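You operate a simulated robot arm through the tools that you are given. There is no shell and no other tool. Be economical: measure what you need, move in short steps, check, and stop when the job is done.

The job below is to be done with a simulated robot arm. You get a single attempt, and the scene is never put back.

## Task
Dry-fit the three ribs and lay the long strip in their notches.
Fine: short rib in slot one, medium in two, long in three; no glue yet.

The check looks at the end state, three seconds after you hand in, the way a careful person would. Anything else that was tipped, shoved, dropped, spilled or broken makes it a failure.

## Robot
A 7-joint arm with a two-finger parallel gripper, fixed in place. Base frame: the origin is at the foot of the arm, x ahead of it, y to its left, z up. Readings come in m, degrees, newtons and seconds.
Its first joint turns from -66.0 to 66.0 degrees. Payload 2.5 kg.
The tool frame sits at the grasp point between the pads (the TCP): z along the fingers, y along the line on which they close. The tips reach 0.023 m beyond it. The gripper opens to 0.094 m. The fingers are 0.038 m wide and 0.01 m thick; the gripper's body (0.054 by 0.096 m) begins 0.039 m behind the TCP.
Orientation is that of the tool frame in the base frame, as a unit quaternion [x, y, z, w]. With the fingers straight down and closing along the base's y, the tool's x points along the base's -x, its y along +y and its z along -z.

## Interface
- The arm moves only by the tool arm_command. Its argument "series" is a list of rows, each an object (a shift or turn left out is 0, a gripper value left out holds the last) with "translation": the shift along the tool's x, y, z in units of 100 mm (1.0 is 100 mm), a list of three; "angular": the turn, a rotation vector about the tool's x, y, z in units of 120 degrees (1.0 is 120 degrees), a list of three; "jaw": the finger opening in mm, from 0 to 94. In form: [{"translation": [dx, dy, dz], "angular": [ax, ay, az], "jaw": jaw}, ...]. A call has 1 to 10 rows; each row is the pose to reach, as a shift and turn from the pose commanded when the call began, along the tool's axes at that moment. A call with a number of a shift or a turn outside -1 to 1 is refused whole. Each row takes 0.2 s and may step no farther than 0.05 m and 8.6 degrees from the row before; otherwise, or with a gripper value out of range, the whole call is refused. Where a pose cannot be reached the arm comes as near as it can. A force on the tool above 70 N (or 10 N above the force at the start of the call, whichever is more), or a blocked arm, ends the call early, and 0.2 s more pass. The fingers move at their own pace (about 0.108 m/s each) and stop on an object; they squeeze with about 32 N. The grip force told is the motor's: it shows also when the fingers shut on nothing. Time passes only in rows, and 0.2 s behind the last, so rows that repeat a pose let the fingers close. It gives the time, the measured TCP pose, the force on the tool (base axes), the opening and the grip force at its end, in the units of the frame above (readings bear some noise), and new pictures: "pictures" is both (left out), scene, wrist or none.
- Cameras (640 x 400 px; columns grow to the right, rows downward): "scene" is fixed at [0.1302, -0.4176, 0.5402]; the picture's right is [0.71, -0.71, 0.00], its down [-0.42, -0.42, -0.80] and it looks along [0.56, 0.57, -0.60] (base axes); focal length 256 px, centre (320, 200). "wrist" rides on the gripper at [0.086, 0.016, -0.074] in the tool frame; the picture's right is [-0.18, 0.98, 0.00], its down [-0.58, -0.11, -0.81] and it looks along [-0.79, -0.15, 0.59] (tool axes); focal length 243 px, centre (320, 200). There is no depth. A picture from a camera that has moved, and an enlarged one, comes with that camera's place and axes in the base frame and with its lens.
- enlarge(camera, box): a new picture of the part [left, top, right, bottom] of that camera's present view, enlarged. The clock stands still meanwhile.
- hand_in(): hands the job in; it is judged then, once.

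Work in short steps. Places have to be worked out from the pictures, the camera data and where the tool is seen: move nearer, look again, correct. Check each grasp and each placing, and mend what went wrong. You have 120 turns and 170 pictures in all, those below and enlarged ones among them. Open the gripper and draw the arm clear of the work before you hand the job in, unless the task says otherwise; then end with one line.

The tools are called after "Emit:" by a JSON object that holds its "method" and its "body". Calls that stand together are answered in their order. arm_command: Moves the arm, as the interface text tells. Its arguments: {"type":"object","properties":{"series":{"type":"array"},"pictures":{"type":"string","enum":["both","scene","wrist","none"]}},"required":["series"]} The other tools are called the same way: enlarge (camera, box) takes an enlarged picture of a part of a camera's view; hand_in () hands the job in.

At the start:

```text
t: 0.0
position: [0.3683, 0.0675, 0.3253]
orientation: [0.0, 1.0, 0.0, 0.0]
wrist_force: [-0.2, -0.1, 0.2]
grip_width: 0.094
finger_force: 0.1
```

scene: 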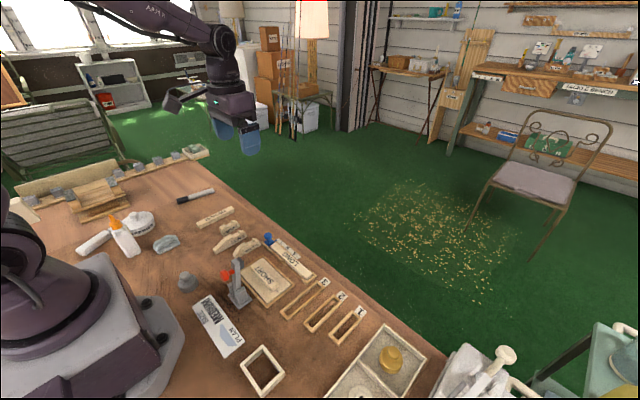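
wrist: 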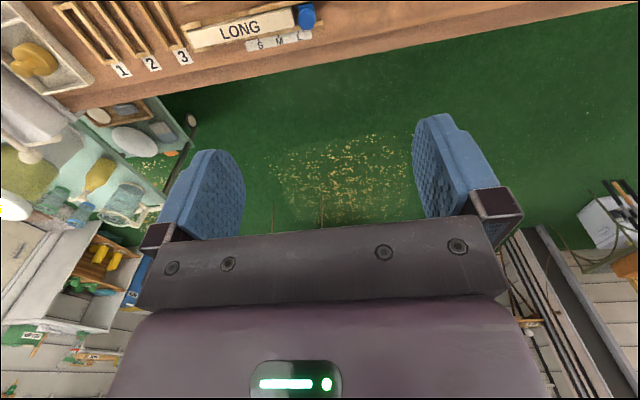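

I begin by enlarging the work area to identify the ribs, slots and strip.

Emit:
{"method": "enlarge", "body": {"camera": "scene", "box": [170, 190, 380, 321]}}

Emit:
{"method": "enlarge", "body": {"camera": "scene", "box": [250, 260, 380, 341]}}

Emit:
{"method": "enlarge", "body": {"camera": "scene", "box": [170, 190, 270, 252]}}

```text
3.05 times, centred on (275, 256) of scene
camera zoom: at [0.1302, -0.4176, 0.5402], right [0.71, -0.71, 0.0], down [-0.42, -0.42, -0.8], along [0.56, 0.57, -0.6], focal length 780 px, centre (457, 31)
```

zoom: 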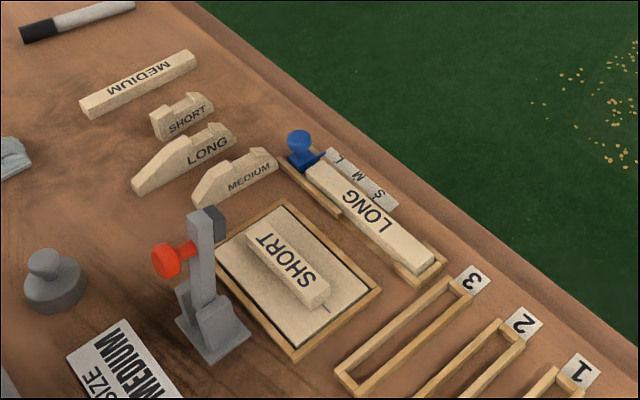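

```text
4.92 times, centred on (315, 300) of scene
camera zoom: at [0.1302, -0.4176, 0.5402], right [0.71, -0.71, 0.0], down [-0.42, -0.42, -0.8], along [0.56, 0.57, -0.6], focal length 1260 px, centre (345, -295)
```

zoom: 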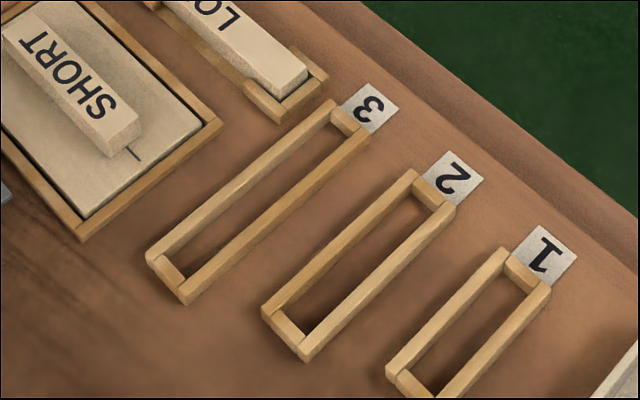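

```text
6.40 times, centred on (220, 221) of scene
camera zoom: at [0.1302, -0.4176, 0.5402], right [0.71, -0.71, 0.0], down [-0.42, -0.42, -0.8], along [0.56, 0.57, -0.6], focal length 1638 px, centre (960, 66)
```

zoom: 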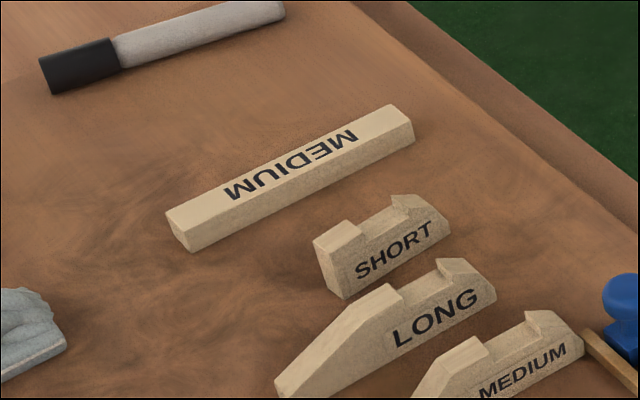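

The slots and ribs seem to be at table z≈0 rather than -0.36; I'll draw the arm back a little for a better wrist view, and read the plan.

Emit:
{"method": "arm_command", "body": {"series": [{"translation": [0.4, -0.2, 0]}, {"translation": [0.8, -0.5, 0]}, {"translation": [1.0, -0.7, 0]}], "pictures": "wrist"}}

Emit:
{"method": "enlarge", "body": {"camera": "scene", "box": [180, 280, 260, 370]}}

```text
t: 0.8
position: [0.2679, -0.0027, 0.325]
orientation: [0.0, 1.0, 0.0, 0.0]
wrist_force: [-0.6, 0.3, 0.1]
grip_width: 0.0941
finger_force: 0.0
camera wrist: at [0.181, 0.0137, 0.4007], right [0.18, 0.98, 0.0], down [0.58, -0.11, 0.81], along [0.79, -0.15, -0.59], focal length 243 px, centre (320, 200)
```

wrist: 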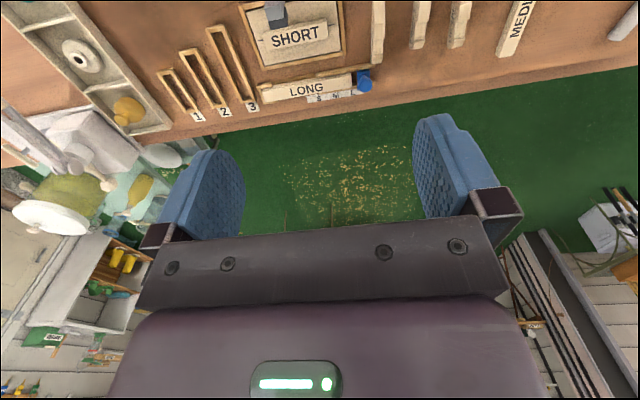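

```text
4.44 times, centred on (220, 325) of scene
camera zoom: at [0.1303, -0.4176, 0.5402], right [0.71, -0.71, 0.0], down [-0.42, -0.42, -0.8], along [0.56, 0.57, -0.6], focal length 1138 px, centre (764, -356)
```

zoom: 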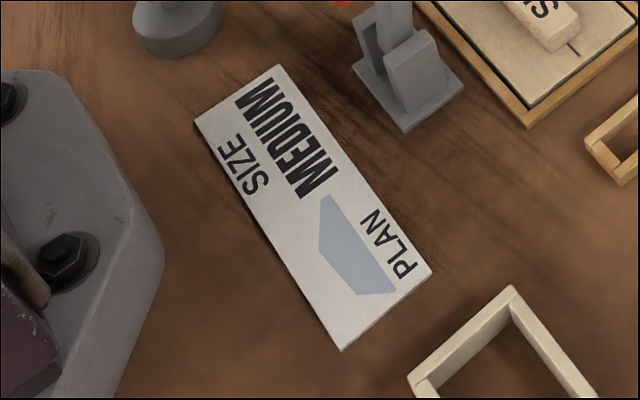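

The plan sheet is just background; I'll go lower and toward the slots to measure them.

Emit:
{"method": "arm_command", "body": {"series": [{"translation": [0.2, -0.4, 0.1]}, {"translation": [0.4, -0.8, 0.2]}, {"translation": [0.6, -0.95, 0.5]}, {"translation": [0.7, -1.0, 0.9]}], "pictures": "wrist"}}

Emit:
{"method": "enlarge", "body": {"camera": "wrist", "box": [160, 0, 480, 200]}}

```text
t: 1.8
position: [0.1982, -0.1041, 0.2337]
orientation: [0.0, 1.0, 0.001, 0.0]
wrist_force: [-0.5, 0.0, 0.3]
grip_width: 0.0942
finger_force: 0.1
camera wrist: at [0.1108, -0.0876, 0.309], right [0.18, 0.98, 0.0], down [0.58, -0.11, 0.81], along [0.79, -0.15, -0.59], focal length 243 px, centre (320, 200)
```

wrist: 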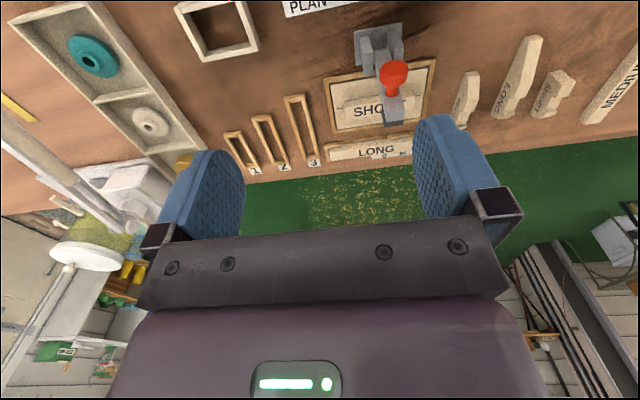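

```text
2.00 times, centred on (320, 100) of wrist
camera zoom: at [0.1108, -0.0876, 0.309], right [0.18, 0.98, 0.0], down [0.58, -0.11, 0.81], along [0.79, -0.15, -0.59], focal length 485 px, centre (320, 400)
```

zoom: 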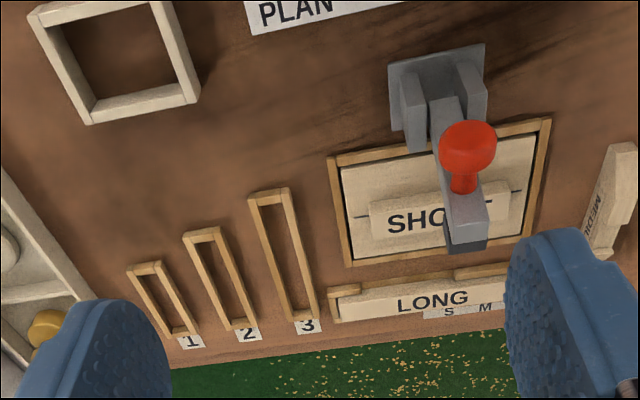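

Slots measured: centrelines y≈-0.265 / -0.212 / -0.153 for 1/2/3, far ends aligned at x≈0.40, near ends 0.323/0.302/0.281. Now over to the ribs to measure those.

Emit:
{"method": "arm_command", "body": {"series": [{"translation": [0, 0.4, 0]}, {"translation": [0, 0.8, 0]}, {"translation": [0, 1.0, 0.1]}], "pictures": "none"}}

Emit:
{"method": "arm_command", "body": {"series": [{"translation": [0, 0.4, 0.1]}, {"translation": [0, 0.8, 0.3]}, {"translation": [0, 1.0, 0.4]}], "pictures": "wrist"}}

Emit:
{"method": "enlarge", "body": {"camera": "wrist", "box": [200, 0, 520, 200]}}

```text
t: 2.6
position: [0.2089, -0.0026, 0.2281]
orientation: [0.0, 1.0, 0.0, -0.001]
wrist_force: [0.4, -0.3, 0.7]
grip_width: 0.0942
finger_force: 0.0
out of reach, approached as far as the arm can: row 2, 3
```

```text
t: 3.4
position: [0.2073, 0.0992, 0.1892]
orientation: [0.0, 1.0, 0.0, 0.0]
wrist_force: [0.0, -0.2, -0.2]
grip_width: 0.0942
finger_force: 0.1
camera wrist: at [0.1199, 0.1147, 0.2642], right [0.18, 0.98, 0.0], down [0.58, -0.11, 0.81], along [0.79, -0.15, -0.59], focal length 243 px, centre (320, 200)
```

wrist: 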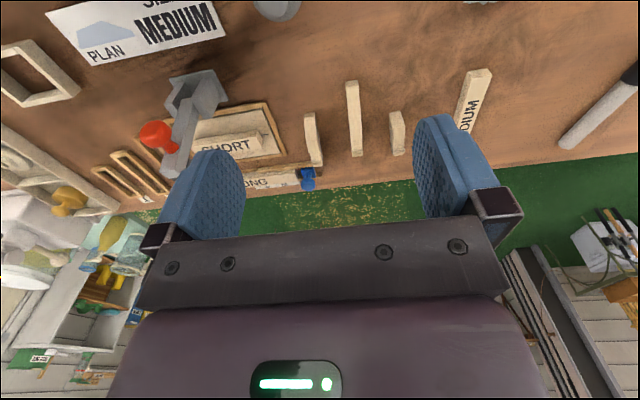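

```text
2.00 times, centred on (360, 100) of wrist
camera zoom: at [0.1199, 0.1147, 0.2642], right [0.18, 0.98, 0.0], down [0.58, -0.11, 0.81], along [0.79, -0.15, -0.59], focal length 485 px, centre (240, 400)
```

zoom: 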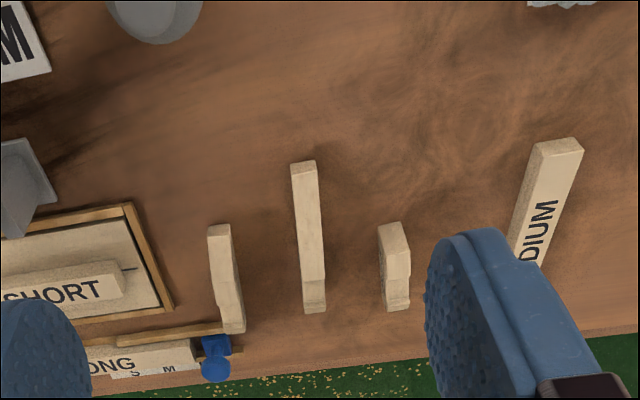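

I'll zoom in further for rib detail.

Emit:
{"method": "enlarge", "body": {"camera": "wrist", "box": [290, 70, 420, 170]}}

Emit:
{"method": "enlarge", "body": {"camera": "scene", "box": [200, 215, 290, 271]}}

```text
4.00 times, centred on (355, 120) of wrist
camera zoom: at [0.1199, 0.1147, 0.2642], right [0.18, 0.98, 0.0], down [0.58, -0.11, 0.81], along [0.79, -0.15, -0.59], focal length 970 px, centre (180, 520)
```

zoom: 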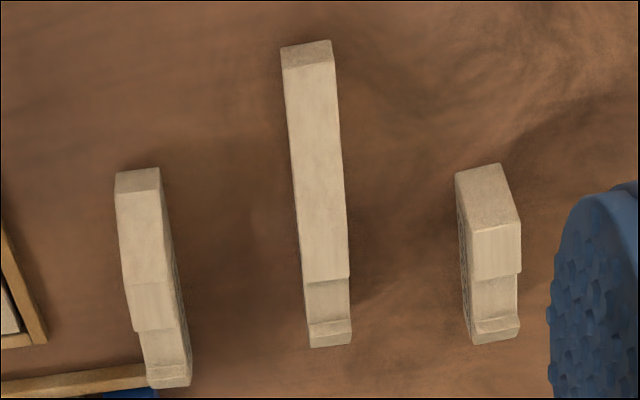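

```text
7.11 times, centred on (245, 243) of scene
camera zoom: at [0.1302, -0.4176, 0.5402], right [0.71, -0.71, 0.0], down [-0.42, -0.42, -0.8], along [0.56, 0.57, -0.6], focal length 1820 px, centre (853, -106)
```

zoom: 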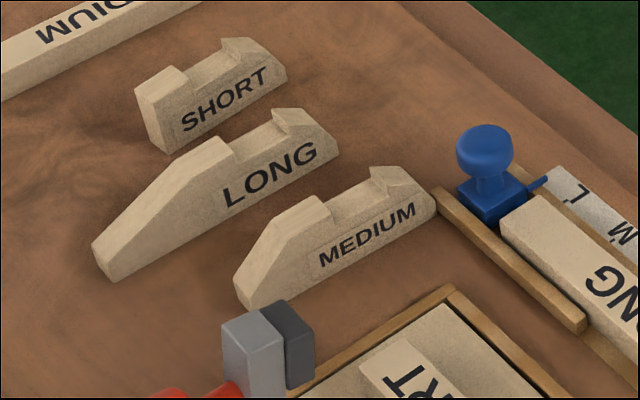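

Table is near z≈0.004; ribs ≈13 mm thick, ≈28 mm tall. Slot 1 is at radius ≈0.45, so I test reach at that radius and a low height in a clear spot beyond the ribs.

Emit:
{"method": "arm_command", "body": {"series": [{"translation": [-0.5, 0, 0], "jaw": 40}, {"translation": [-1.0, 0, 0], "jaw": 40}], "pictures": "none"}}

Emit:
{"method": "arm_command", "body": {"series": [{"translation": [-0.5, 0, 0.1]}, {"translation": [-1.0, 0, 0.2]}], "pictures": "none"}}

Emit:
{"method": "arm_command", "body": {"series": [{"translation": [-0.3, 0.1, 0.2]}, {"translation": [-0.3, 0.1, 0.6]}, {"translation": [-0.3, 0.1, 1.0]}], "pictures": "scene"}}

```text
t: 4.0
position: [0.3067, 0.0965, 0.189]
orientation: [0.0, 1.0, 0.0, 0.0]
wrist_force: [0.4, 0.1, 0.2]
grip_width: 0.04
finger_force: 0.1
```

```text
refused: row 1 steps farther than a row can; nothing moved
```

```text
t: 4.8
position: [0.3381, 0.1075, 0.0869]
orientation: [0.001, 1.0, 0.0, 0.001]
wrist_force: [0.8, -0.2, 0.1]
grip_width: 0.0398
finger_force: 0.1
```

scene: 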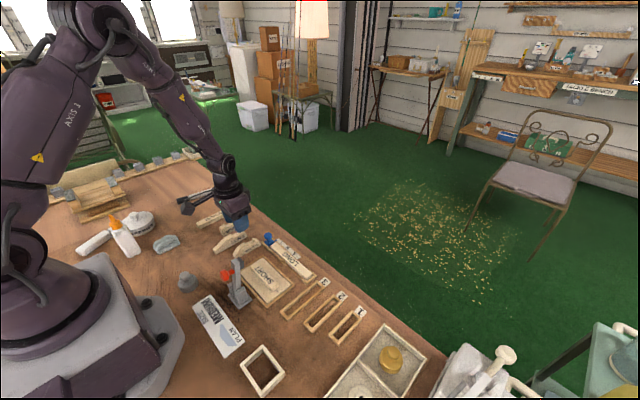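

The second call was refused, so the arm is above the ribs at z=0.087. I continue out to x≈0.43 and then down slightly.

Emit:
{"method": "arm_command", "body": {"series": [{"translation": [-0.45, 0, 0]}, {"translation": [-0.9, 0, 0.0]}, {"translation": [-1.0, 0, 0.3]}], "pictures": "wrist"}}

```text
t: 5.6
position: [0.4378, 0.1078, 0.0569]
orientation: [0.0, 1.0, 0.0, 0.0]
wrist_force: [-0.3, 0.5, 0.1]
grip_width: 0.0401
finger_force: 0.1
camera wrist: at [0.351, 0.1243, 0.1327], right [0.18, 0.98, 0.0], down [0.58, -0.11, 0.81], along [0.79, -0.15, -0.59], focal length 243 px, centre (320, 200)
```

wrist: 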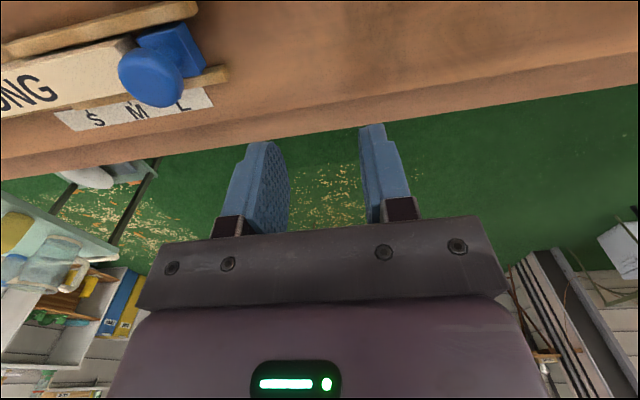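

Reach is fine at r=0.45. Now to hover over the short rib (~x 0.335, y 0.172).

Emit:
{"method": "arm_command", "body": {"series": [{"translation": [0, 0, -0.35], "jaw": 44}, {"translation": [0.4, 0.25, -0.35]}, {"translation": [0.8, 0.5, -0.35]}, {"translation": [1.0, 0.64, -0.35], "jaw": 40}], "pictures": "wrist"}}

Emit:
{"method": "enlarge", "body": {"camera": "wrist", "box": [200, 0, 440, 200]}}

Emit:
{"method": "enlarge", "body": {"camera": "scene", "box": [180, 180, 290, 260]}}

```text
t: 6.6
position: [0.3375, 0.1719, 0.0926]
orientation: [0.0, 1.0, 0.0, 0.0]
wrist_force: [-0.6, 0.1, 0.2]
grip_width: 0.0403
finger_force: 0.1
camera wrist: at [0.2502, 0.1887, 0.1681], right [0.18, 0.98, 0.0], down [0.58, -0.11, 0.81], along [0.79, -0.15, -0.59], focal length 243 px, centre (320, 200)
```

wrist: 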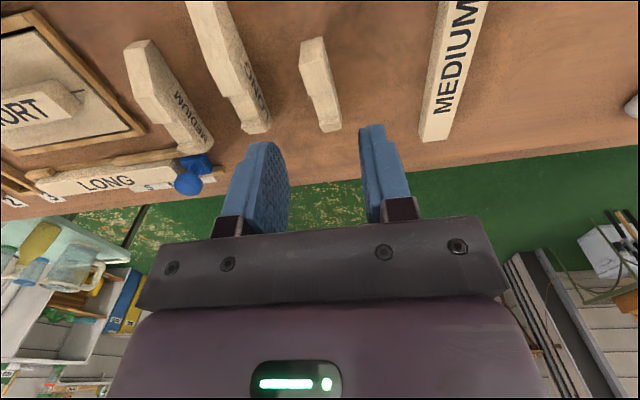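

```text
2.00 times, centred on (320, 100) of wrist
camera zoom: at [0.2502, 0.1887, 0.1681], right [0.18, 0.98, 0.0], down [0.58, -0.11, 0.81], along [0.79, -0.15, -0.59], focal length 485 px, centre (320, 400)
```

zoom: 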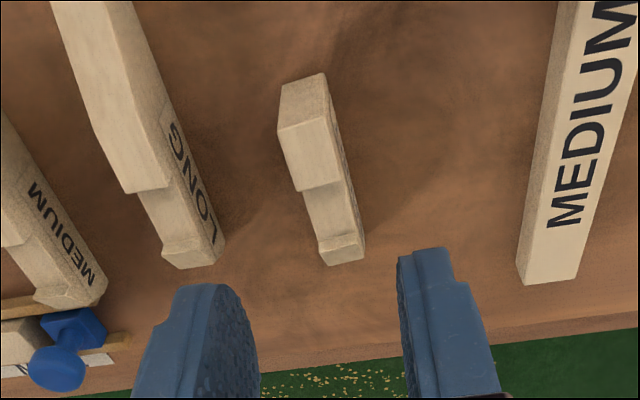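

```text
5.00 times, centred on (235, 220) of scene
camera zoom: at [0.1302, -0.4176, 0.5402], right [0.71, -0.71, 0.0], down [-0.42, -0.42, -0.8], along [0.56, 0.57, -0.6], focal length 1280 px, centre (745, 100)
```

zoom: 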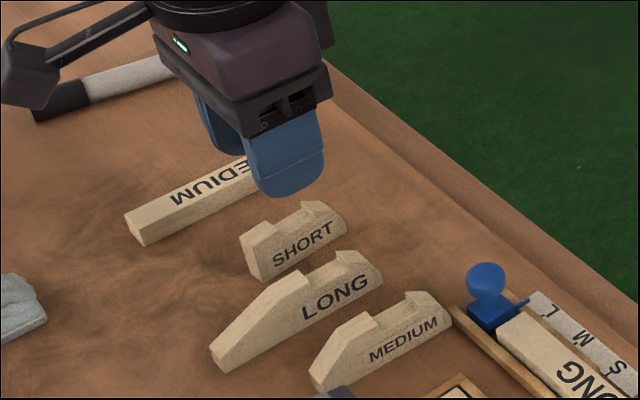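

Short rib centre at about y=0.1755, notch centre x≈0.337. I shift +3.5 mm in y, descend to z≈0.041 and close.

Emit:
{"method": "arm_command", "body": {"series": [{"translation": [0, 0.035, 0.0], "jaw": 40}, {"translation": [0, 0.035, 0.3]}, {"translation": [0, 0.035, 0.51]}], "pictures": "both"}}

Emit:
{"method": "enlarge", "body": {"camera": "wrist", "box": [200, 40, 440, 200]}}

Emit:
{"method": "enlarge", "body": {"camera": "scene", "box": [190, 190, 280, 250]}}

```text
t: 7.4
position: [0.3366, 0.1754, 0.0413]
orientation: [-0.001, 1.0, 0.0, 0.0]
wrist_force: [0.0, 0.3, 0.4]
grip_width: 0.0399
finger_force: 0.2
camera wrist: at [0.2504, 0.1914, 0.1171], right [0.18, 0.98, 0.0], down [0.58, -0.11, 0.81], along [0.79, -0.15, -0.59], focal length 243 px, centre (320, 200)
```

scene: 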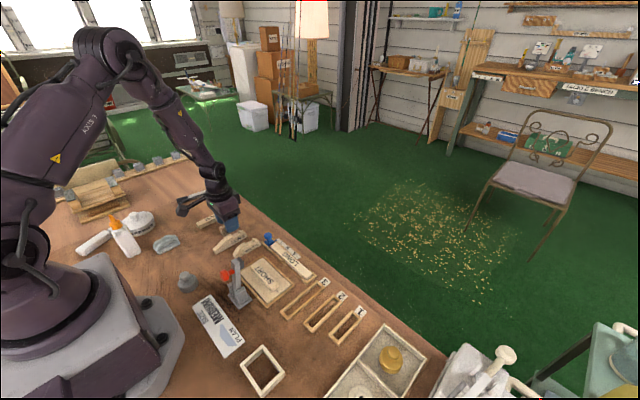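
wrist: 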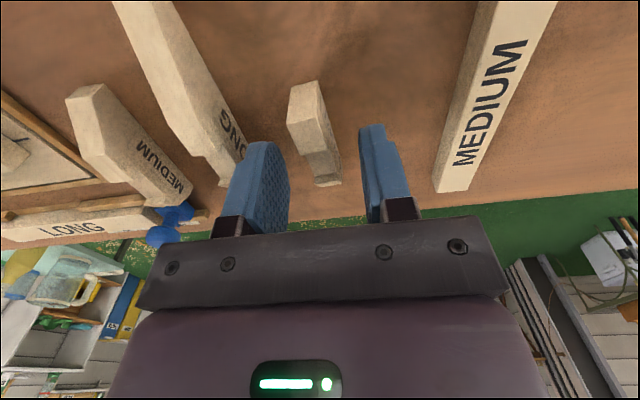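

```text
2.50 times, centred on (320, 120) of wrist
camera zoom: at [0.2504, 0.1914, 0.1171], right [0.18, 0.98, 0.0], down [0.58, -0.11, 0.81], along [0.79, -0.15, -0.59], focal length 606 px, centre (320, 400)
```

zoom: 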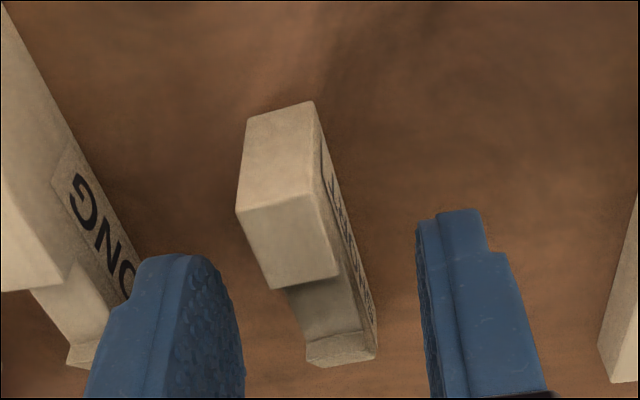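

```text
6.67 times, centred on (235, 220) of scene
camera zoom: at [0.1302, -0.4176, 0.5402], right [0.71, -0.71, 0.0], down [-0.42, -0.42, -0.8], along [0.56, 0.57, -0.6], focal length 1706 px, centre (887, 67)
```

zoom: 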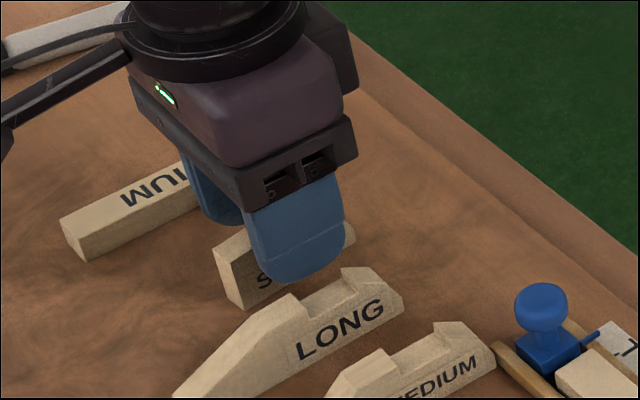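

The fingers straddle the short rib. Closing.

Emit:
{"method": "arm_command", "body": {"series": [{"jaw": 8}, {"jaw": 8}, {"jaw": 8}], "pictures": "wrist"}}

Emit:
{"method": "enlarge", "body": {"camera": "wrist", "box": [200, 40, 440, 200]}}

```text
t: 8.2
position: [0.3381, 0.1755, 0.0423]
orientation: [0.0, 1.0, 0.0, 0.0]
wrist_force: [0.4, -0.6, 0.1]
grip_width: 0.0132
finger_force: 14.7
camera wrist: at [0.2504, 0.1914, 0.1173], right [0.18, 0.98, 0.0], down [0.58, -0.11, 0.81], along [0.79, -0.15, -0.59], focal length 243 px, centre (320, 200)
```

wrist: 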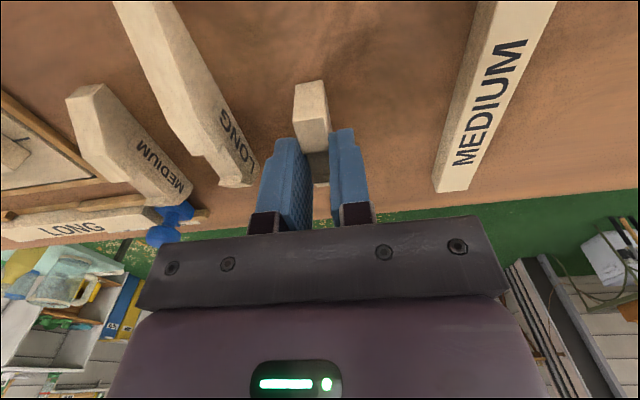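

```text
2.50 times, centred on (320, 120) of wrist
camera zoom: at [0.2504, 0.1914, 0.1173], right [0.18, 0.98, 0.0], down [0.58, -0.11, 0.81], along [0.79, -0.15, -0.59], focal length 606 px, centre (320, 400)
```

zoom: 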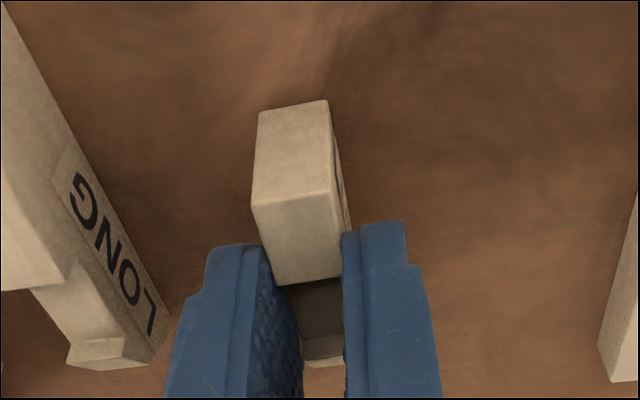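

Gripped at 13.2 mm. Lift and carry toward slot 1.

Emit:
{"method": "arm_command", "body": {"series": [{"translation": [0, 0, -0.3]}, {"translation": [0, 0, -0.7]}, {"translation": [0, -0.3, -1.0]}, {"translation": [0, -0.7, -1.0]}, {"translation": [0, -1.0, -1.0]}], "pictures": "wrist"}}

Emit:
{"method": "arm_command", "body": {"series": [{"translation": [0, -0.4, -0.1]}, {"translation": [0, -0.8, -0.2]}, {"translation": [0, -1.0, -0.3]}], "pictures": "none"}}

Emit:
{"method": "arm_command", "body": {"series": [{"translation": [0, -0.4, 0]}, {"translation": [0, -0.8, 0]}, {"translation": [0, -1.0, 0]}], "pictures": "none"}}

Emit:
{"method": "arm_command", "body": {"series": [{"translation": [0, -0.4, 0]}, {"translation": [-0.1, -0.8, 0]}, {"translation": [-0.24, -1.0, 0]}], "pictures": "both"}}

```text
t: 9.4
position: [0.3389, 0.0733, 0.143]
orientation: [-0.001, 1.0, 0.001, -0.001]
wrist_force: [0.3, -0.1, -0.4]
grip_width: 0.0131
finger_force: 13.6
camera wrist: at [0.2506, 0.0908, 0.2175], right [0.18, 0.98, 0.0], down [0.58, -0.11, 0.81], along [0.79, -0.15, -0.59], focal length 243 px, centre (320, 200)
```

wrist: 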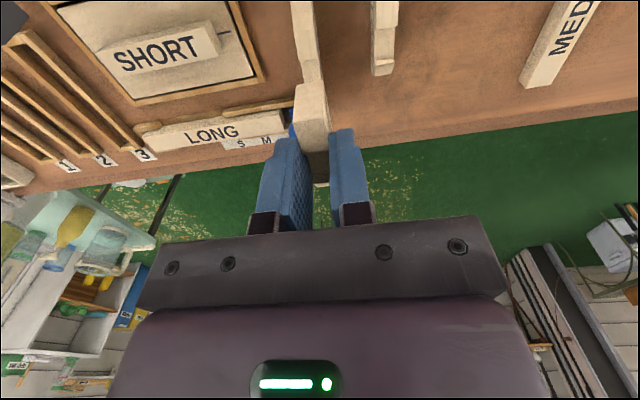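

```text
t: 10.2
position: [0.3375, -0.026, 0.1741]
orientation: [0.0, 1.0, 0.0, 0.0]
wrist_force: [-0.2, 0.1, -0.5]
grip_width: 0.0132
finger_force: 13.8
```

```text
t: 11.0
position: [0.3364, -0.1267, 0.1742]
orientation: [-0.001, 1.0, 0.0, 0.0]
wrist_force: [-0.6, -0.3, -0.6]
grip_width: 0.0133
finger_force: 14.2
```

```text
t: 11.8
position: [0.3616, -0.2251, 0.172]
orientation: [0.0, 1.0, 0.0, -0.001]
wrist_force: [-0.6, 0.2, 0.3]
grip_width: 0.0129
finger_force: 13.4
camera wrist: at [0.2738, -0.2089, 0.2479], right [0.18, 0.98, 0.0], down [0.58, -0.11, 0.81], along [0.79, -0.15, -0.59], focal length 243 px, centre (320, 200)
```

scene: 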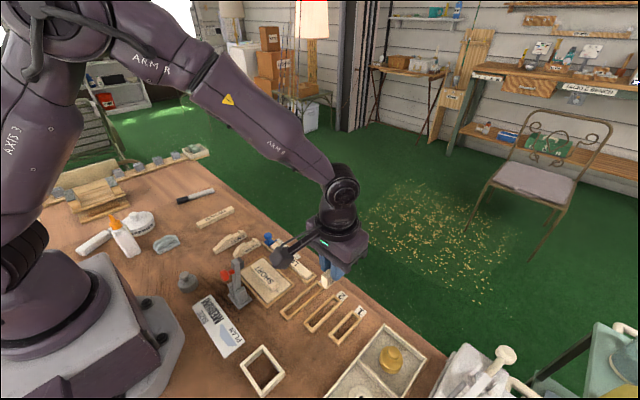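
wrist: 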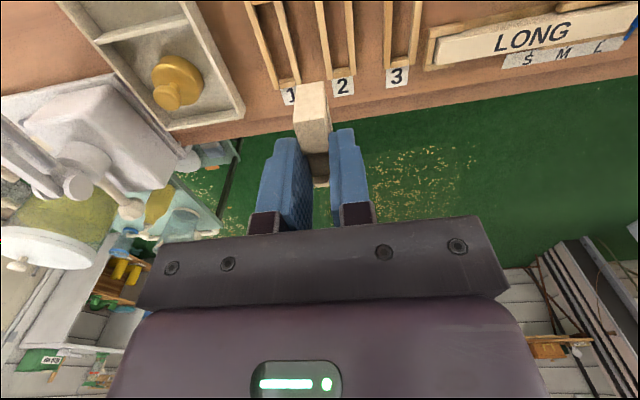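

Over the slots now; enlarge to measure slot 1 against the held rib.

Emit:
{"method": "enlarge", "body": {"camera": "wrist", "box": [220, 0, 420, 125]}}

Emit:
{"method": "enlarge", "body": {"camera": "scene", "box": [260, 260, 380, 350]}}

```text
3.20 times, centred on (320, 62) of wrist
camera zoom: at [0.2738, -0.2089, 0.2479], right [0.18, 0.98, 0.0], down [0.58, -0.11, 0.81], along [0.79, -0.15, -0.59], focal length 776 px, centre (320, 640)
```

zoom: 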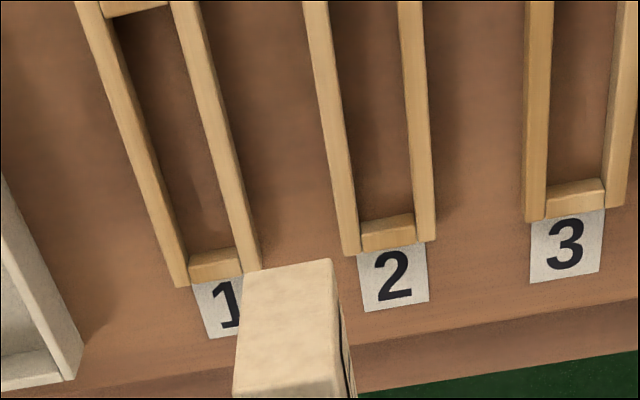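

```text
4.44 times, centred on (320, 305) of scene
camera zoom: at [0.1302, -0.4176, 0.5402], right [0.71, -0.71, 0.0], down [-0.42, -0.42, -0.8], along [0.56, 0.57, -0.6], focal length 1138 px, centre (320, -267)
```

zoom: 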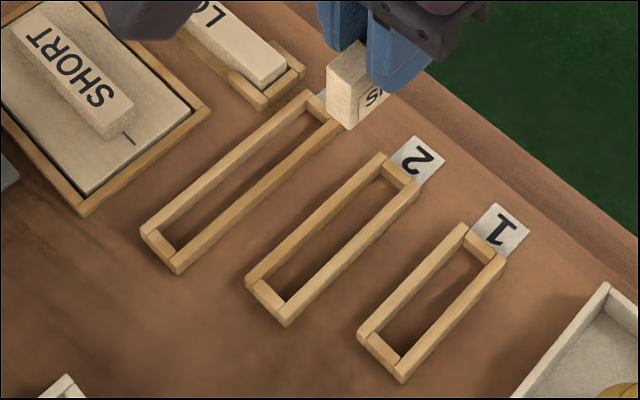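

Slot 1 inner: x 0.326–0.387, centre y≈-0.263. I move above it and lower to about 15 mm above the frame, then look again.

Emit:
{"method": "arm_command", "body": {"series": [{"translation": [0.04, -0.38, 0]}, {"translation": [0.04, -0.38, 0.4]}, {"translation": [0.04, -0.38, 0.8]}, {"translation": [0.04, -0.38, 1.0]}], "pictures": "wrist"}}

Emit:
{"method": "enlarge", "body": {"camera": "wrist", "box": [240, 40, 400, 200]}}

Emit:
{"method": "enlarge", "body": {"camera": "scene", "box": [290, 250, 400, 350]}}

```text
t: 12.8
position: [0.3568, -0.2632, 0.072]
orientation: [-0.001, 1.0, 0.0, 0.0]
wrist_force: [-0.3, -0.1, 0.4]
grip_width: 0.0129
finger_force: 13.6
camera wrist: at [0.2705, -0.2466, 0.1469], right [0.18, 0.98, 0.0], down [0.58, -0.11, 0.81], along [0.79, -0.15, -0.59], focal length 243 px, centre (320, 200)
```

wrist: 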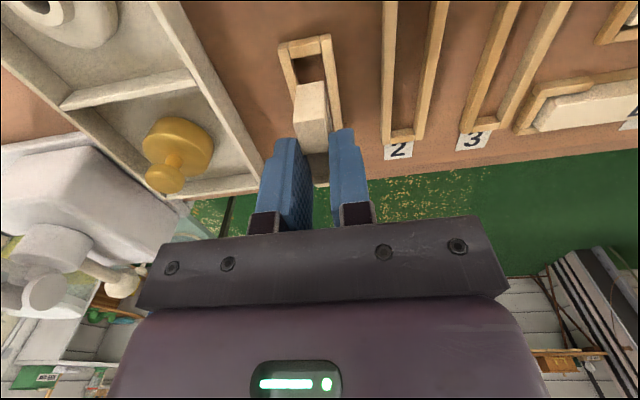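

```text
2.50 times, centred on (320, 120) of wrist
camera zoom: at [0.2705, -0.2466, 0.1469], right [0.18, 0.98, 0.0], down [0.58, -0.11, 0.81], along [0.79, -0.15, -0.59], focal length 606 px, centre (320, 400)
```

zoom: 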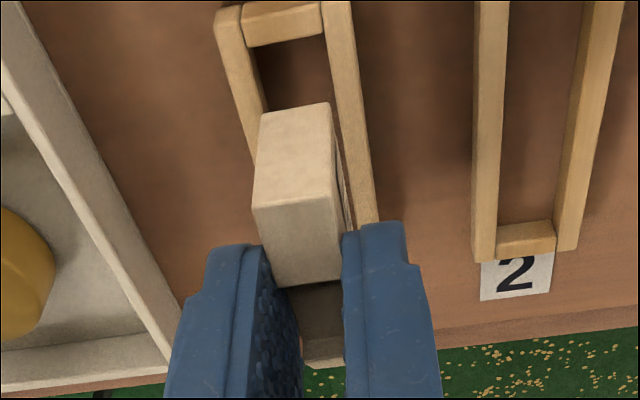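

```text
4.00 times, centred on (345, 300) of scene
camera zoom: at [0.1302, -0.4176, 0.5402], right [0.71, -0.71, 0.0], down [-0.42, -0.42, -0.8], along [0.56, 0.57, -0.6], focal length 1024 px, centre (220, -200)
```

zoom: 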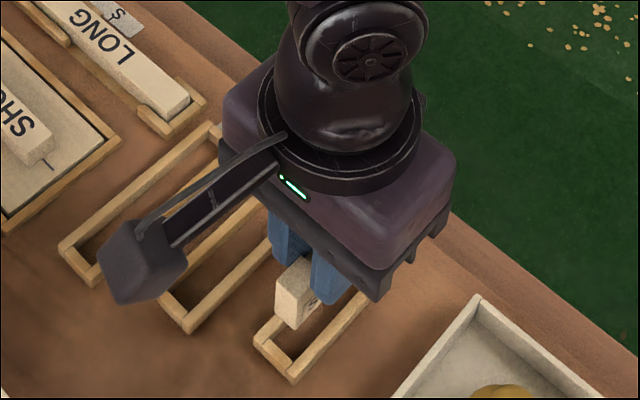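

Rib is aligned within ~0.5 mm laterally and ~2 mm margin at each end. Lower it in, watching force.

Emit:
{"method": "arm_command", "body": {"series": [{"translation": [0, -0.005, 0.1]}, {"translation": [0, -0.005, 0.16]}, {"translation": [0, -0.005, 0.21]}, {"translation": [0, -0.005, 0.25]}, {"translation": [0, -0.005, 0.285]}], "pictures": "wrist"}}

Emit:
{"method": "enlarge", "body": {"camera": "wrist", "box": [240, 40, 400, 200]}}

Emit:
{"method": "enlarge", "body": {"camera": "scene", "box": [290, 260, 400, 350]}}

```text
t: 14.0
position: [0.3585, -0.2629, 0.0453]
orientation: [0.001, 1.0, 0.001, 0.0]
wrist_force: [-0.3, 0.0, -0.5]
grip_width: 0.0128
finger_force: 14.4
camera wrist: at [0.2707, -0.2471, 0.1193], right [0.18, 0.98, 0.0], down [0.58, -0.11, 0.81], along [0.79, -0.15, -0.59], focal length 243 px, centre (320, 200)
```

wrist: 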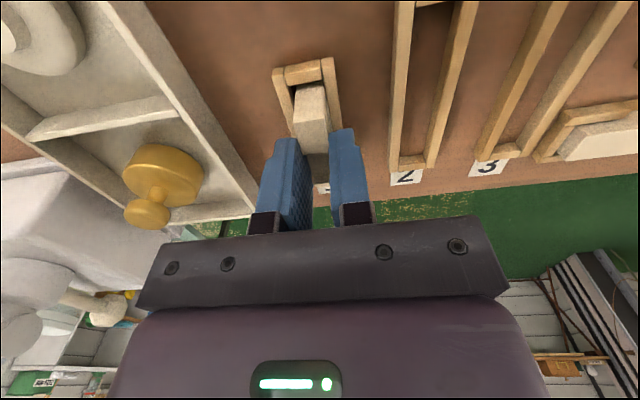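

```text
2.50 times, centred on (320, 120) of wrist
camera zoom: at [0.2707, -0.2471, 0.1193], right [0.18, 0.98, 0.0], down [0.58, -0.11, 0.81], along [0.79, -0.15, -0.59], focal length 606 px, centre (320, 400)
```

zoom: 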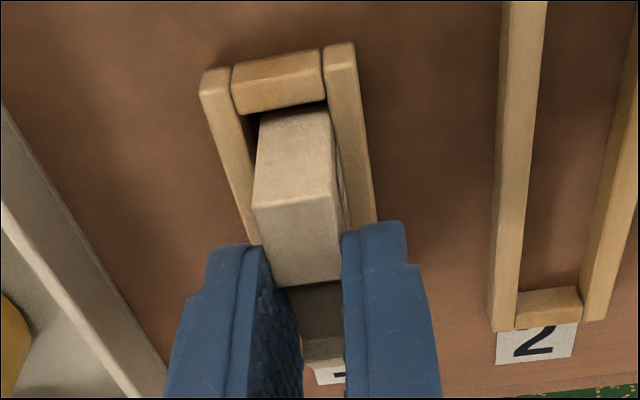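

```text
4.44 times, centred on (345, 305) of scene
camera zoom: at [0.1302, -0.4176, 0.5402], right [0.71, -0.71, 0.0], down [-0.42, -0.42, -0.8], along [0.56, 0.57, -0.6], focal length 1138 px, centre (209, -267)
```

zoom: 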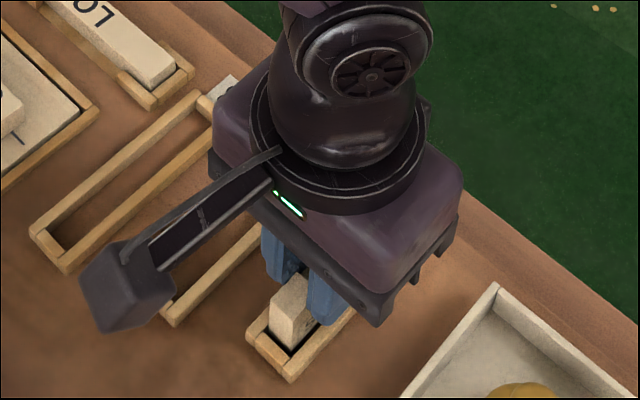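

The rib is in the slot. Lower the final ~3 mm and release.

Emit:
{"method": "arm_command", "body": {"series": [{"translation": [0, 0, 0.02]}, {"translation": [0, 0, 0.035]}], "pictures": "none"}}

Emit:
{"method": "arm_command", "body": {"series": [{"jaw": 20}, {"jaw": 34}, {"jaw": 34}, {"translation": [0, 0, -0.25]}, {"translation": [0, 0, -0.6]}], "pictures": "wrist"}}

Emit:
{"method": "enlarge", "body": {"camera": "wrist", "box": [220, 0, 420, 160]}}

```text
t: 14.6
position: [0.3576, -0.2634, 0.0417]
orientation: [0.0, 1.0, -0.001, 0.001]
wrist_force: [-2.9, 1.7, 12.2]
grip_width: 0.0133
finger_force: 14.4
```

```text
t: 15.8
position: [0.3564, -0.2631, 0.1007]
orientation: [0.0, 1.0, -0.001, 0.0]
wrist_force: [-0.5, -0.3, -0.3]
grip_width: 0.0342
finger_force: 0.1
camera wrist: at [0.2701, -0.2473, 0.1759], right [0.18, 0.98, 0.0], down [0.58, -0.11, 0.81], along [0.79, -0.15, -0.59], focal length 243 px, centre (320, 200)
```

wrist: 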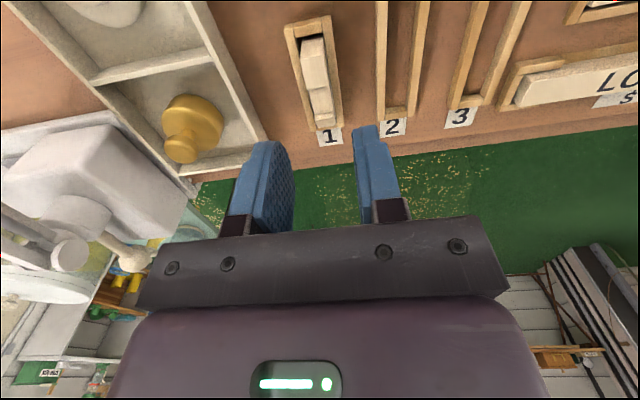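

```text
2.50 times, centred on (320, 80) of wrist
camera zoom: at [0.2701, -0.2473, 0.1759], right [0.18, 0.98, 0.0], down [0.58, -0.11, 0.81], along [0.79, -0.15, -0.59], focal length 606 px, centre (320, 500)
```

zoom: 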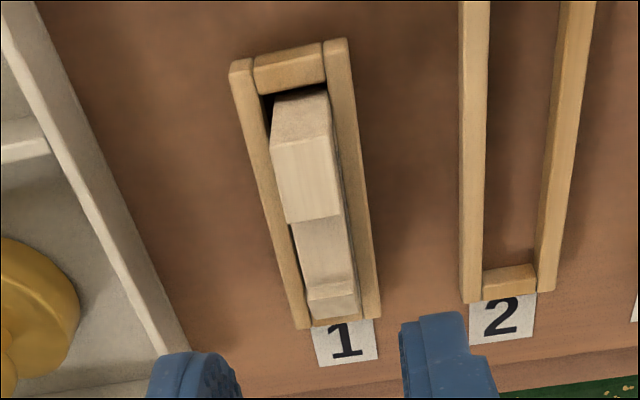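

Short rib is seated in slot 1. Next, go over the medium rib (≈x 0.337, y 0.067).

Emit:
{"method": "arm_command", "body": {"series": [{"translation": [0, 0.2, -0.4]}, {"translation": [0, 0.6, -0.6]}, {"translation": [0, 1.0, -0.6]}], "pictures": "none"}}

Emit:
{"method": "arm_command", "body": {"series": [{"translation": [0, 0.45, 0]}, {"translation": [0, 0.9, 0]}, {"translation": [0.1, 1.0, 0]}], "pictures": "none"}}

Emit:
{"method": "arm_command", "body": {"series": [{"translation": [0, 0.45, 0]}, {"translation": [0, 0.9, 0]}, {"translation": [0.11, 1.0, 0]}], "pictures": "none"}}

Emit:
{"method": "arm_command", "body": {"series": [{"translation": [0, 0.3, 0.2]}, {"translation": [0, 0.3, 0.6]}], "pictures": "wrist"}}

Emit:
{"method": "enlarge", "body": {"camera": "wrist", "box": [200, 0, 440, 200]}}

```text
t: 16.6
position: [0.3577, -0.1625, 0.161]
orientation: [-0.001, 1.0, 0.0, 0.0]
wrist_force: [-0.2, -1.0, 0.8]
grip_width: 0.0342
finger_force: 0.0
```

```text
t: 17.4
position: [0.3481, -0.0636, 0.1617]
orientation: [0.0, 1.0, -0.001, -0.001]
wrist_force: [0.4, -0.6, 1.3]
grip_width: 0.0339
finger_force: 0.1
```

```text
t: 18.2
position: [0.3363, 0.0371, 0.1602]
orientation: [0.0, 1.0, 0.0, 0.0]
wrist_force: [0.7, 0.8, -0.5]
grip_width: 0.0339
finger_force: 0.1
```

```text
t: 18.8
position: [0.3374, 0.0656, 0.1001]
orientation: [0.0, 1.0, 0.001, 0.0]
wrist_force: [-0.2, -0.2, -0.1]
grip_width: 0.034
finger_force: 0.0
camera wrist: at [0.2496, 0.0822, 0.1759], right [0.18, 0.98, 0.0], down [0.58, -0.11, 0.81], along [0.79, -0.15, -0.59], focal length 243 px, centre (320, 200)
```

wrist: 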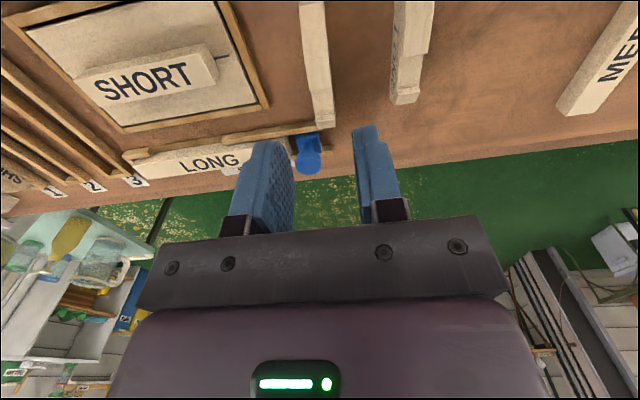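

```text
2.00 times, centred on (320, 100) of wrist
camera zoom: at [0.2496, 0.0822, 0.1759], right [0.18, 0.98, 0.0], down [0.58, -0.11, 0.81], along [0.79, -0.15, -0.59], focal length 485 px, centre (320, 400)
```

zoom: 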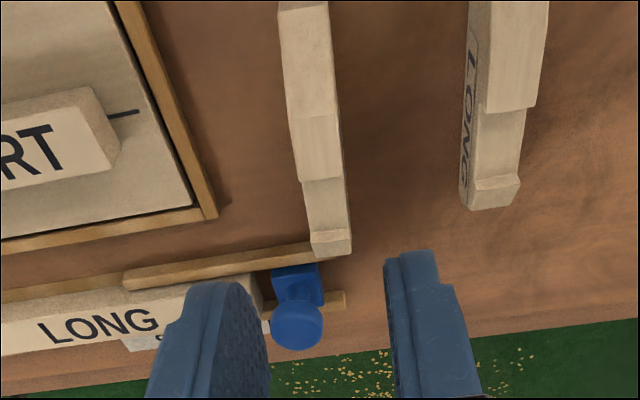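

Medium rib centre y≈0.067, notch centre ≈0.338. Small y shift, descend and close.

Emit:
{"method": "arm_command", "body": {"series": [{"translation": [0, 0.014, 0.25], "jaw": 36}, {"translation": [0, 0.014, 0.45]}, {"translation": [0, 0.014, 0.59]}], "pictures": "wrist"}}

Emit:
{"method": "arm_command", "body": {"series": [{"jaw": 8}, {"jaw": 8}, {"jaw": 8}], "pictures": "wrist"}}

Emit:
{"method": "enlarge", "body": {"camera": "wrist", "box": [220, 0, 420, 200]}}

```text
t: 19.6
position: [0.3351, 0.0684, 0.0412]
orientation: [0.001, 1.0, 0.0, -0.001]
wrist_force: [-0.1, 0.0, 1.3]
grip_width: 0.0361
finger_force: 0.1
camera wrist: at [0.2497, 0.0847, 0.1168], right [0.18, 0.98, 0.0], down [0.58, -0.11, 0.81], along [0.79, -0.15, -0.59], focal length 243 px, centre (320, 200)
```

wrist: 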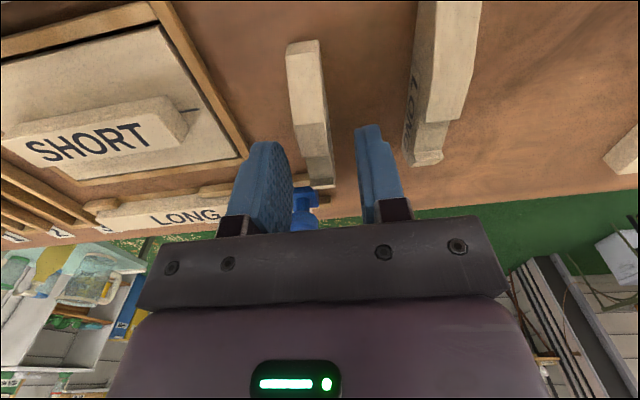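

```text
t: 20.4
position: [0.3372, 0.0692, 0.0426]
orientation: [0.0, 1.0, -0.001, 0.0]
wrist_force: [0.3, 0.4, 0.2]
grip_width: 0.0133
finger_force: 13.5
camera wrist: at [0.2495, 0.0845, 0.117], right [0.18, 0.98, 0.0], down [0.58, -0.11, 0.81], along [0.79, -0.15, -0.59], focal length 243 px, centre (320, 200)
```

wrist: 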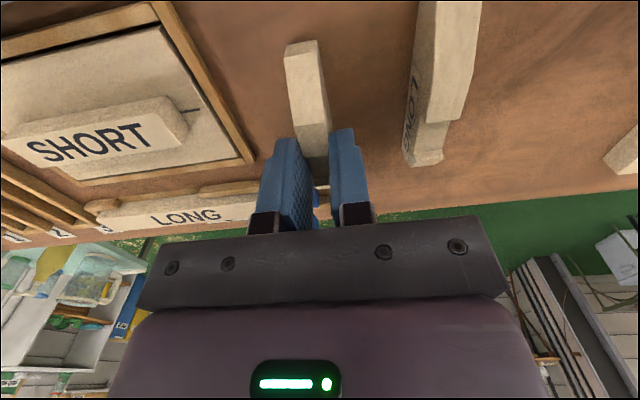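

```text
2.00 times, centred on (320, 100) of wrist
camera zoom: at [0.2495, 0.0845, 0.117], right [0.18, 0.98, 0.0], down [0.58, -0.11, 0.81], along [0.79, -0.15, -0.59], focal length 485 px, centre (320, 400)
```

zoom: 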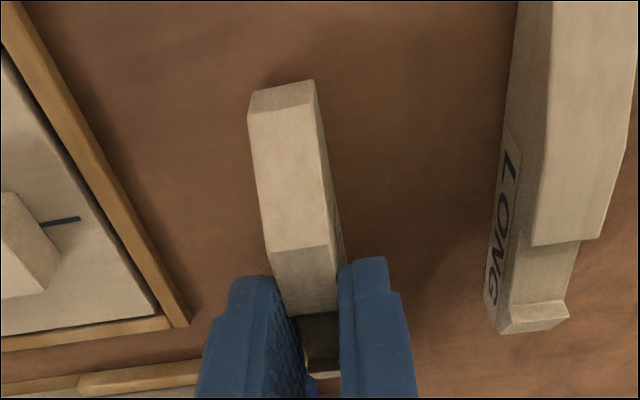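

Medium rib gripped (near end 46.6 mm behind TCP). Lift and carry to slot 2 (TCP target 0.357, -0.211).

Emit:
{"method": "arm_command", "body": {"series": [{"translation": [0, 0, -0.3]}, {"translation": [0, 0, -0.7]}, {"translation": [0, -0.2, -1.0]}, {"translation": [0, -0.6, -1.0]}, {"translation": [0, -0.8, -1.0]}], "pictures": "none"}}

Emit:
{"method": "arm_command", "body": {"series": [{"translation": [0, -0.4, -0.1]}, {"translation": [0, -0.8, -0.2]}, {"translation": [-0.1, -1.0, -0.3]}], "pictures": "none"}}

Emit:
{"method": "arm_command", "body": {"series": [{"translation": [0, -0.4, 0]}, {"translation": [-0.1, -0.8, 0.2]}, {"translation": [-0.105, -1.0, 0.5]}, {"translation": [-0.105, -1.0, 0.9]}], "pictures": "wrist"}}

Emit:
{"method": "enlarge", "body": {"camera": "wrist", "box": [240, 0, 400, 160]}}

```text
t: 21.6
position: [0.3372, -0.0125, 0.1425]
orientation: [-0.001, 1.0, 0.0, 0.001]
wrist_force: [0.3, 0.4, 0.1]
grip_width: 0.0131
finger_force: 14.0
```

```text
t: 22.4
position: [0.3465, -0.1127, 0.1713]
orientation: [0.0, 1.0, 0.0, 0.0]
wrist_force: [-0.8, 0.7, 0.2]
grip_width: 0.0132
finger_force: 14.0
```

```text
t: 23.4
position: [0.3563, -0.2128, 0.0829]
orientation: [0.0, 1.0, 0.0, 0.001]
wrist_force: [0.6, -0.2, -0.9]
grip_width: 0.0131
finger_force: 13.6
camera wrist: at [0.2696, -0.1967, 0.1567], right [0.18, 0.98, 0.0], down [0.58, -0.11, 0.81], along [0.79, -0.15, -0.59], focal length 243 px, centre (320, 200)
```

wrist: 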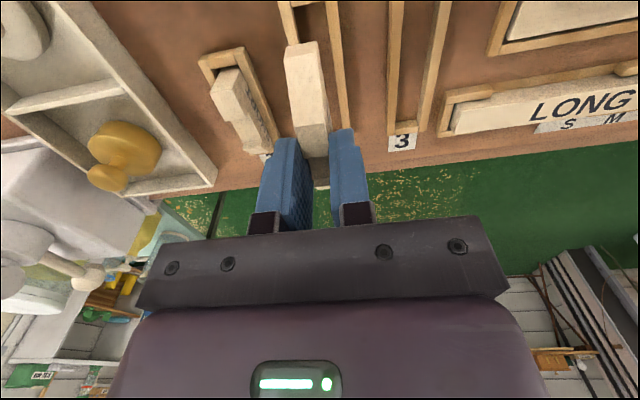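

```text
2.50 times, centred on (320, 80) of wrist
camera zoom: at [0.2696, -0.1967, 0.1567], right [0.18, 0.98, 0.0], down [0.58, -0.11, 0.81], along [0.79, -0.15, -0.59], focal length 606 px, centre (320, 500)
```

zoom: 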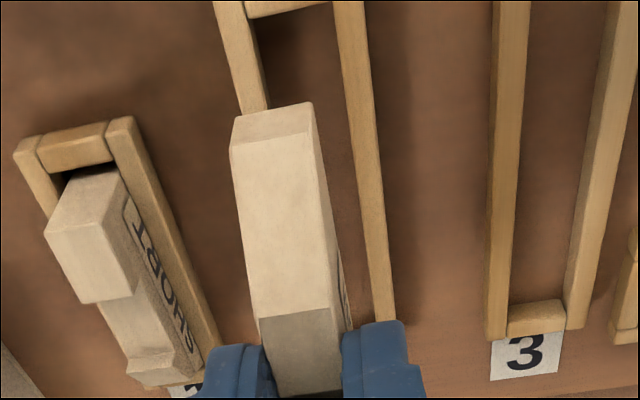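

Slot 2 centre appears at y≈-0.210, so shift ≈+1.7 mm, lower to just above the frame and re-check.

Emit:
{"method": "arm_command", "body": {"series": [{"translation": [0, 0.017, 0.1]}, {"translation": [0, 0.017, 0.24]}], "pictures": "wrist"}}

Emit:
{"method": "enlarge", "body": {"camera": "wrist", "box": [270, 0, 370, 100]}}

Emit:
{"method": "enlarge", "body": {"camera": "scene", "box": [280, 260, 380, 350]}}

```text
t: 24.0
position: [0.358, -0.2118, 0.0568]
orientation: [0.0, 1.0, 0.0, -0.001]
wrist_force: [0.2, -0.3, 0.2]
grip_width: 0.0131
finger_force: 14.3
camera wrist: at [0.2698, -0.1941, 0.1324], right [0.18, 0.98, 0.0], down [0.58, -0.11, 0.81], along [0.79, -0.15, -0.59], focal length 243 px, centre (320, 200)
```

wrist: 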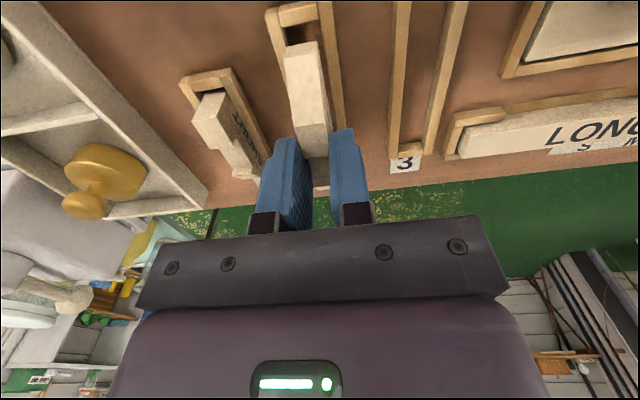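

```text
4.00 times, centred on (320, 50) of wrist
camera zoom: at [0.2698, -0.1941, 0.1324], right [0.18, 0.98, 0.0], down [0.58, -0.11, 0.81], along [0.79, -0.15, -0.59], focal length 970 px, centre (320, 800)
```

zoom: 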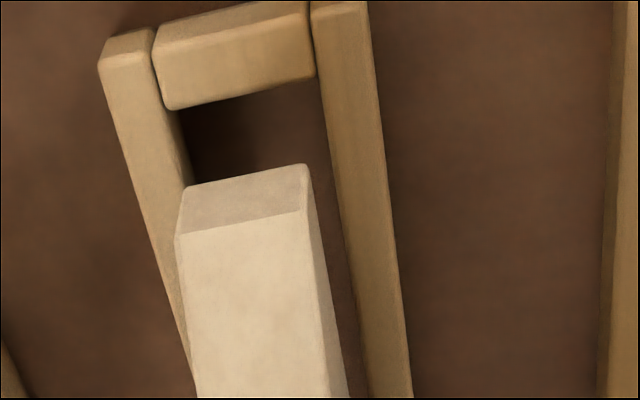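

```text
4.44 times, centred on (330, 305) of scene
camera zoom: at [0.1302, -0.4176, 0.5402], right [0.71, -0.71, 0.0], down [-0.42, -0.42, -0.8], along [0.56, 0.57, -0.6], focal length 1138 px, centre (276, -267)
```

zoom: 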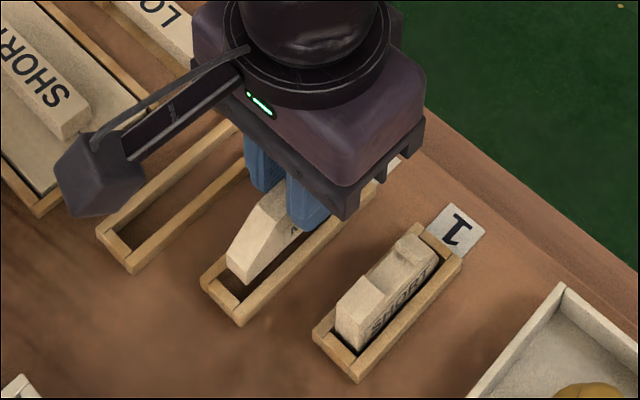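

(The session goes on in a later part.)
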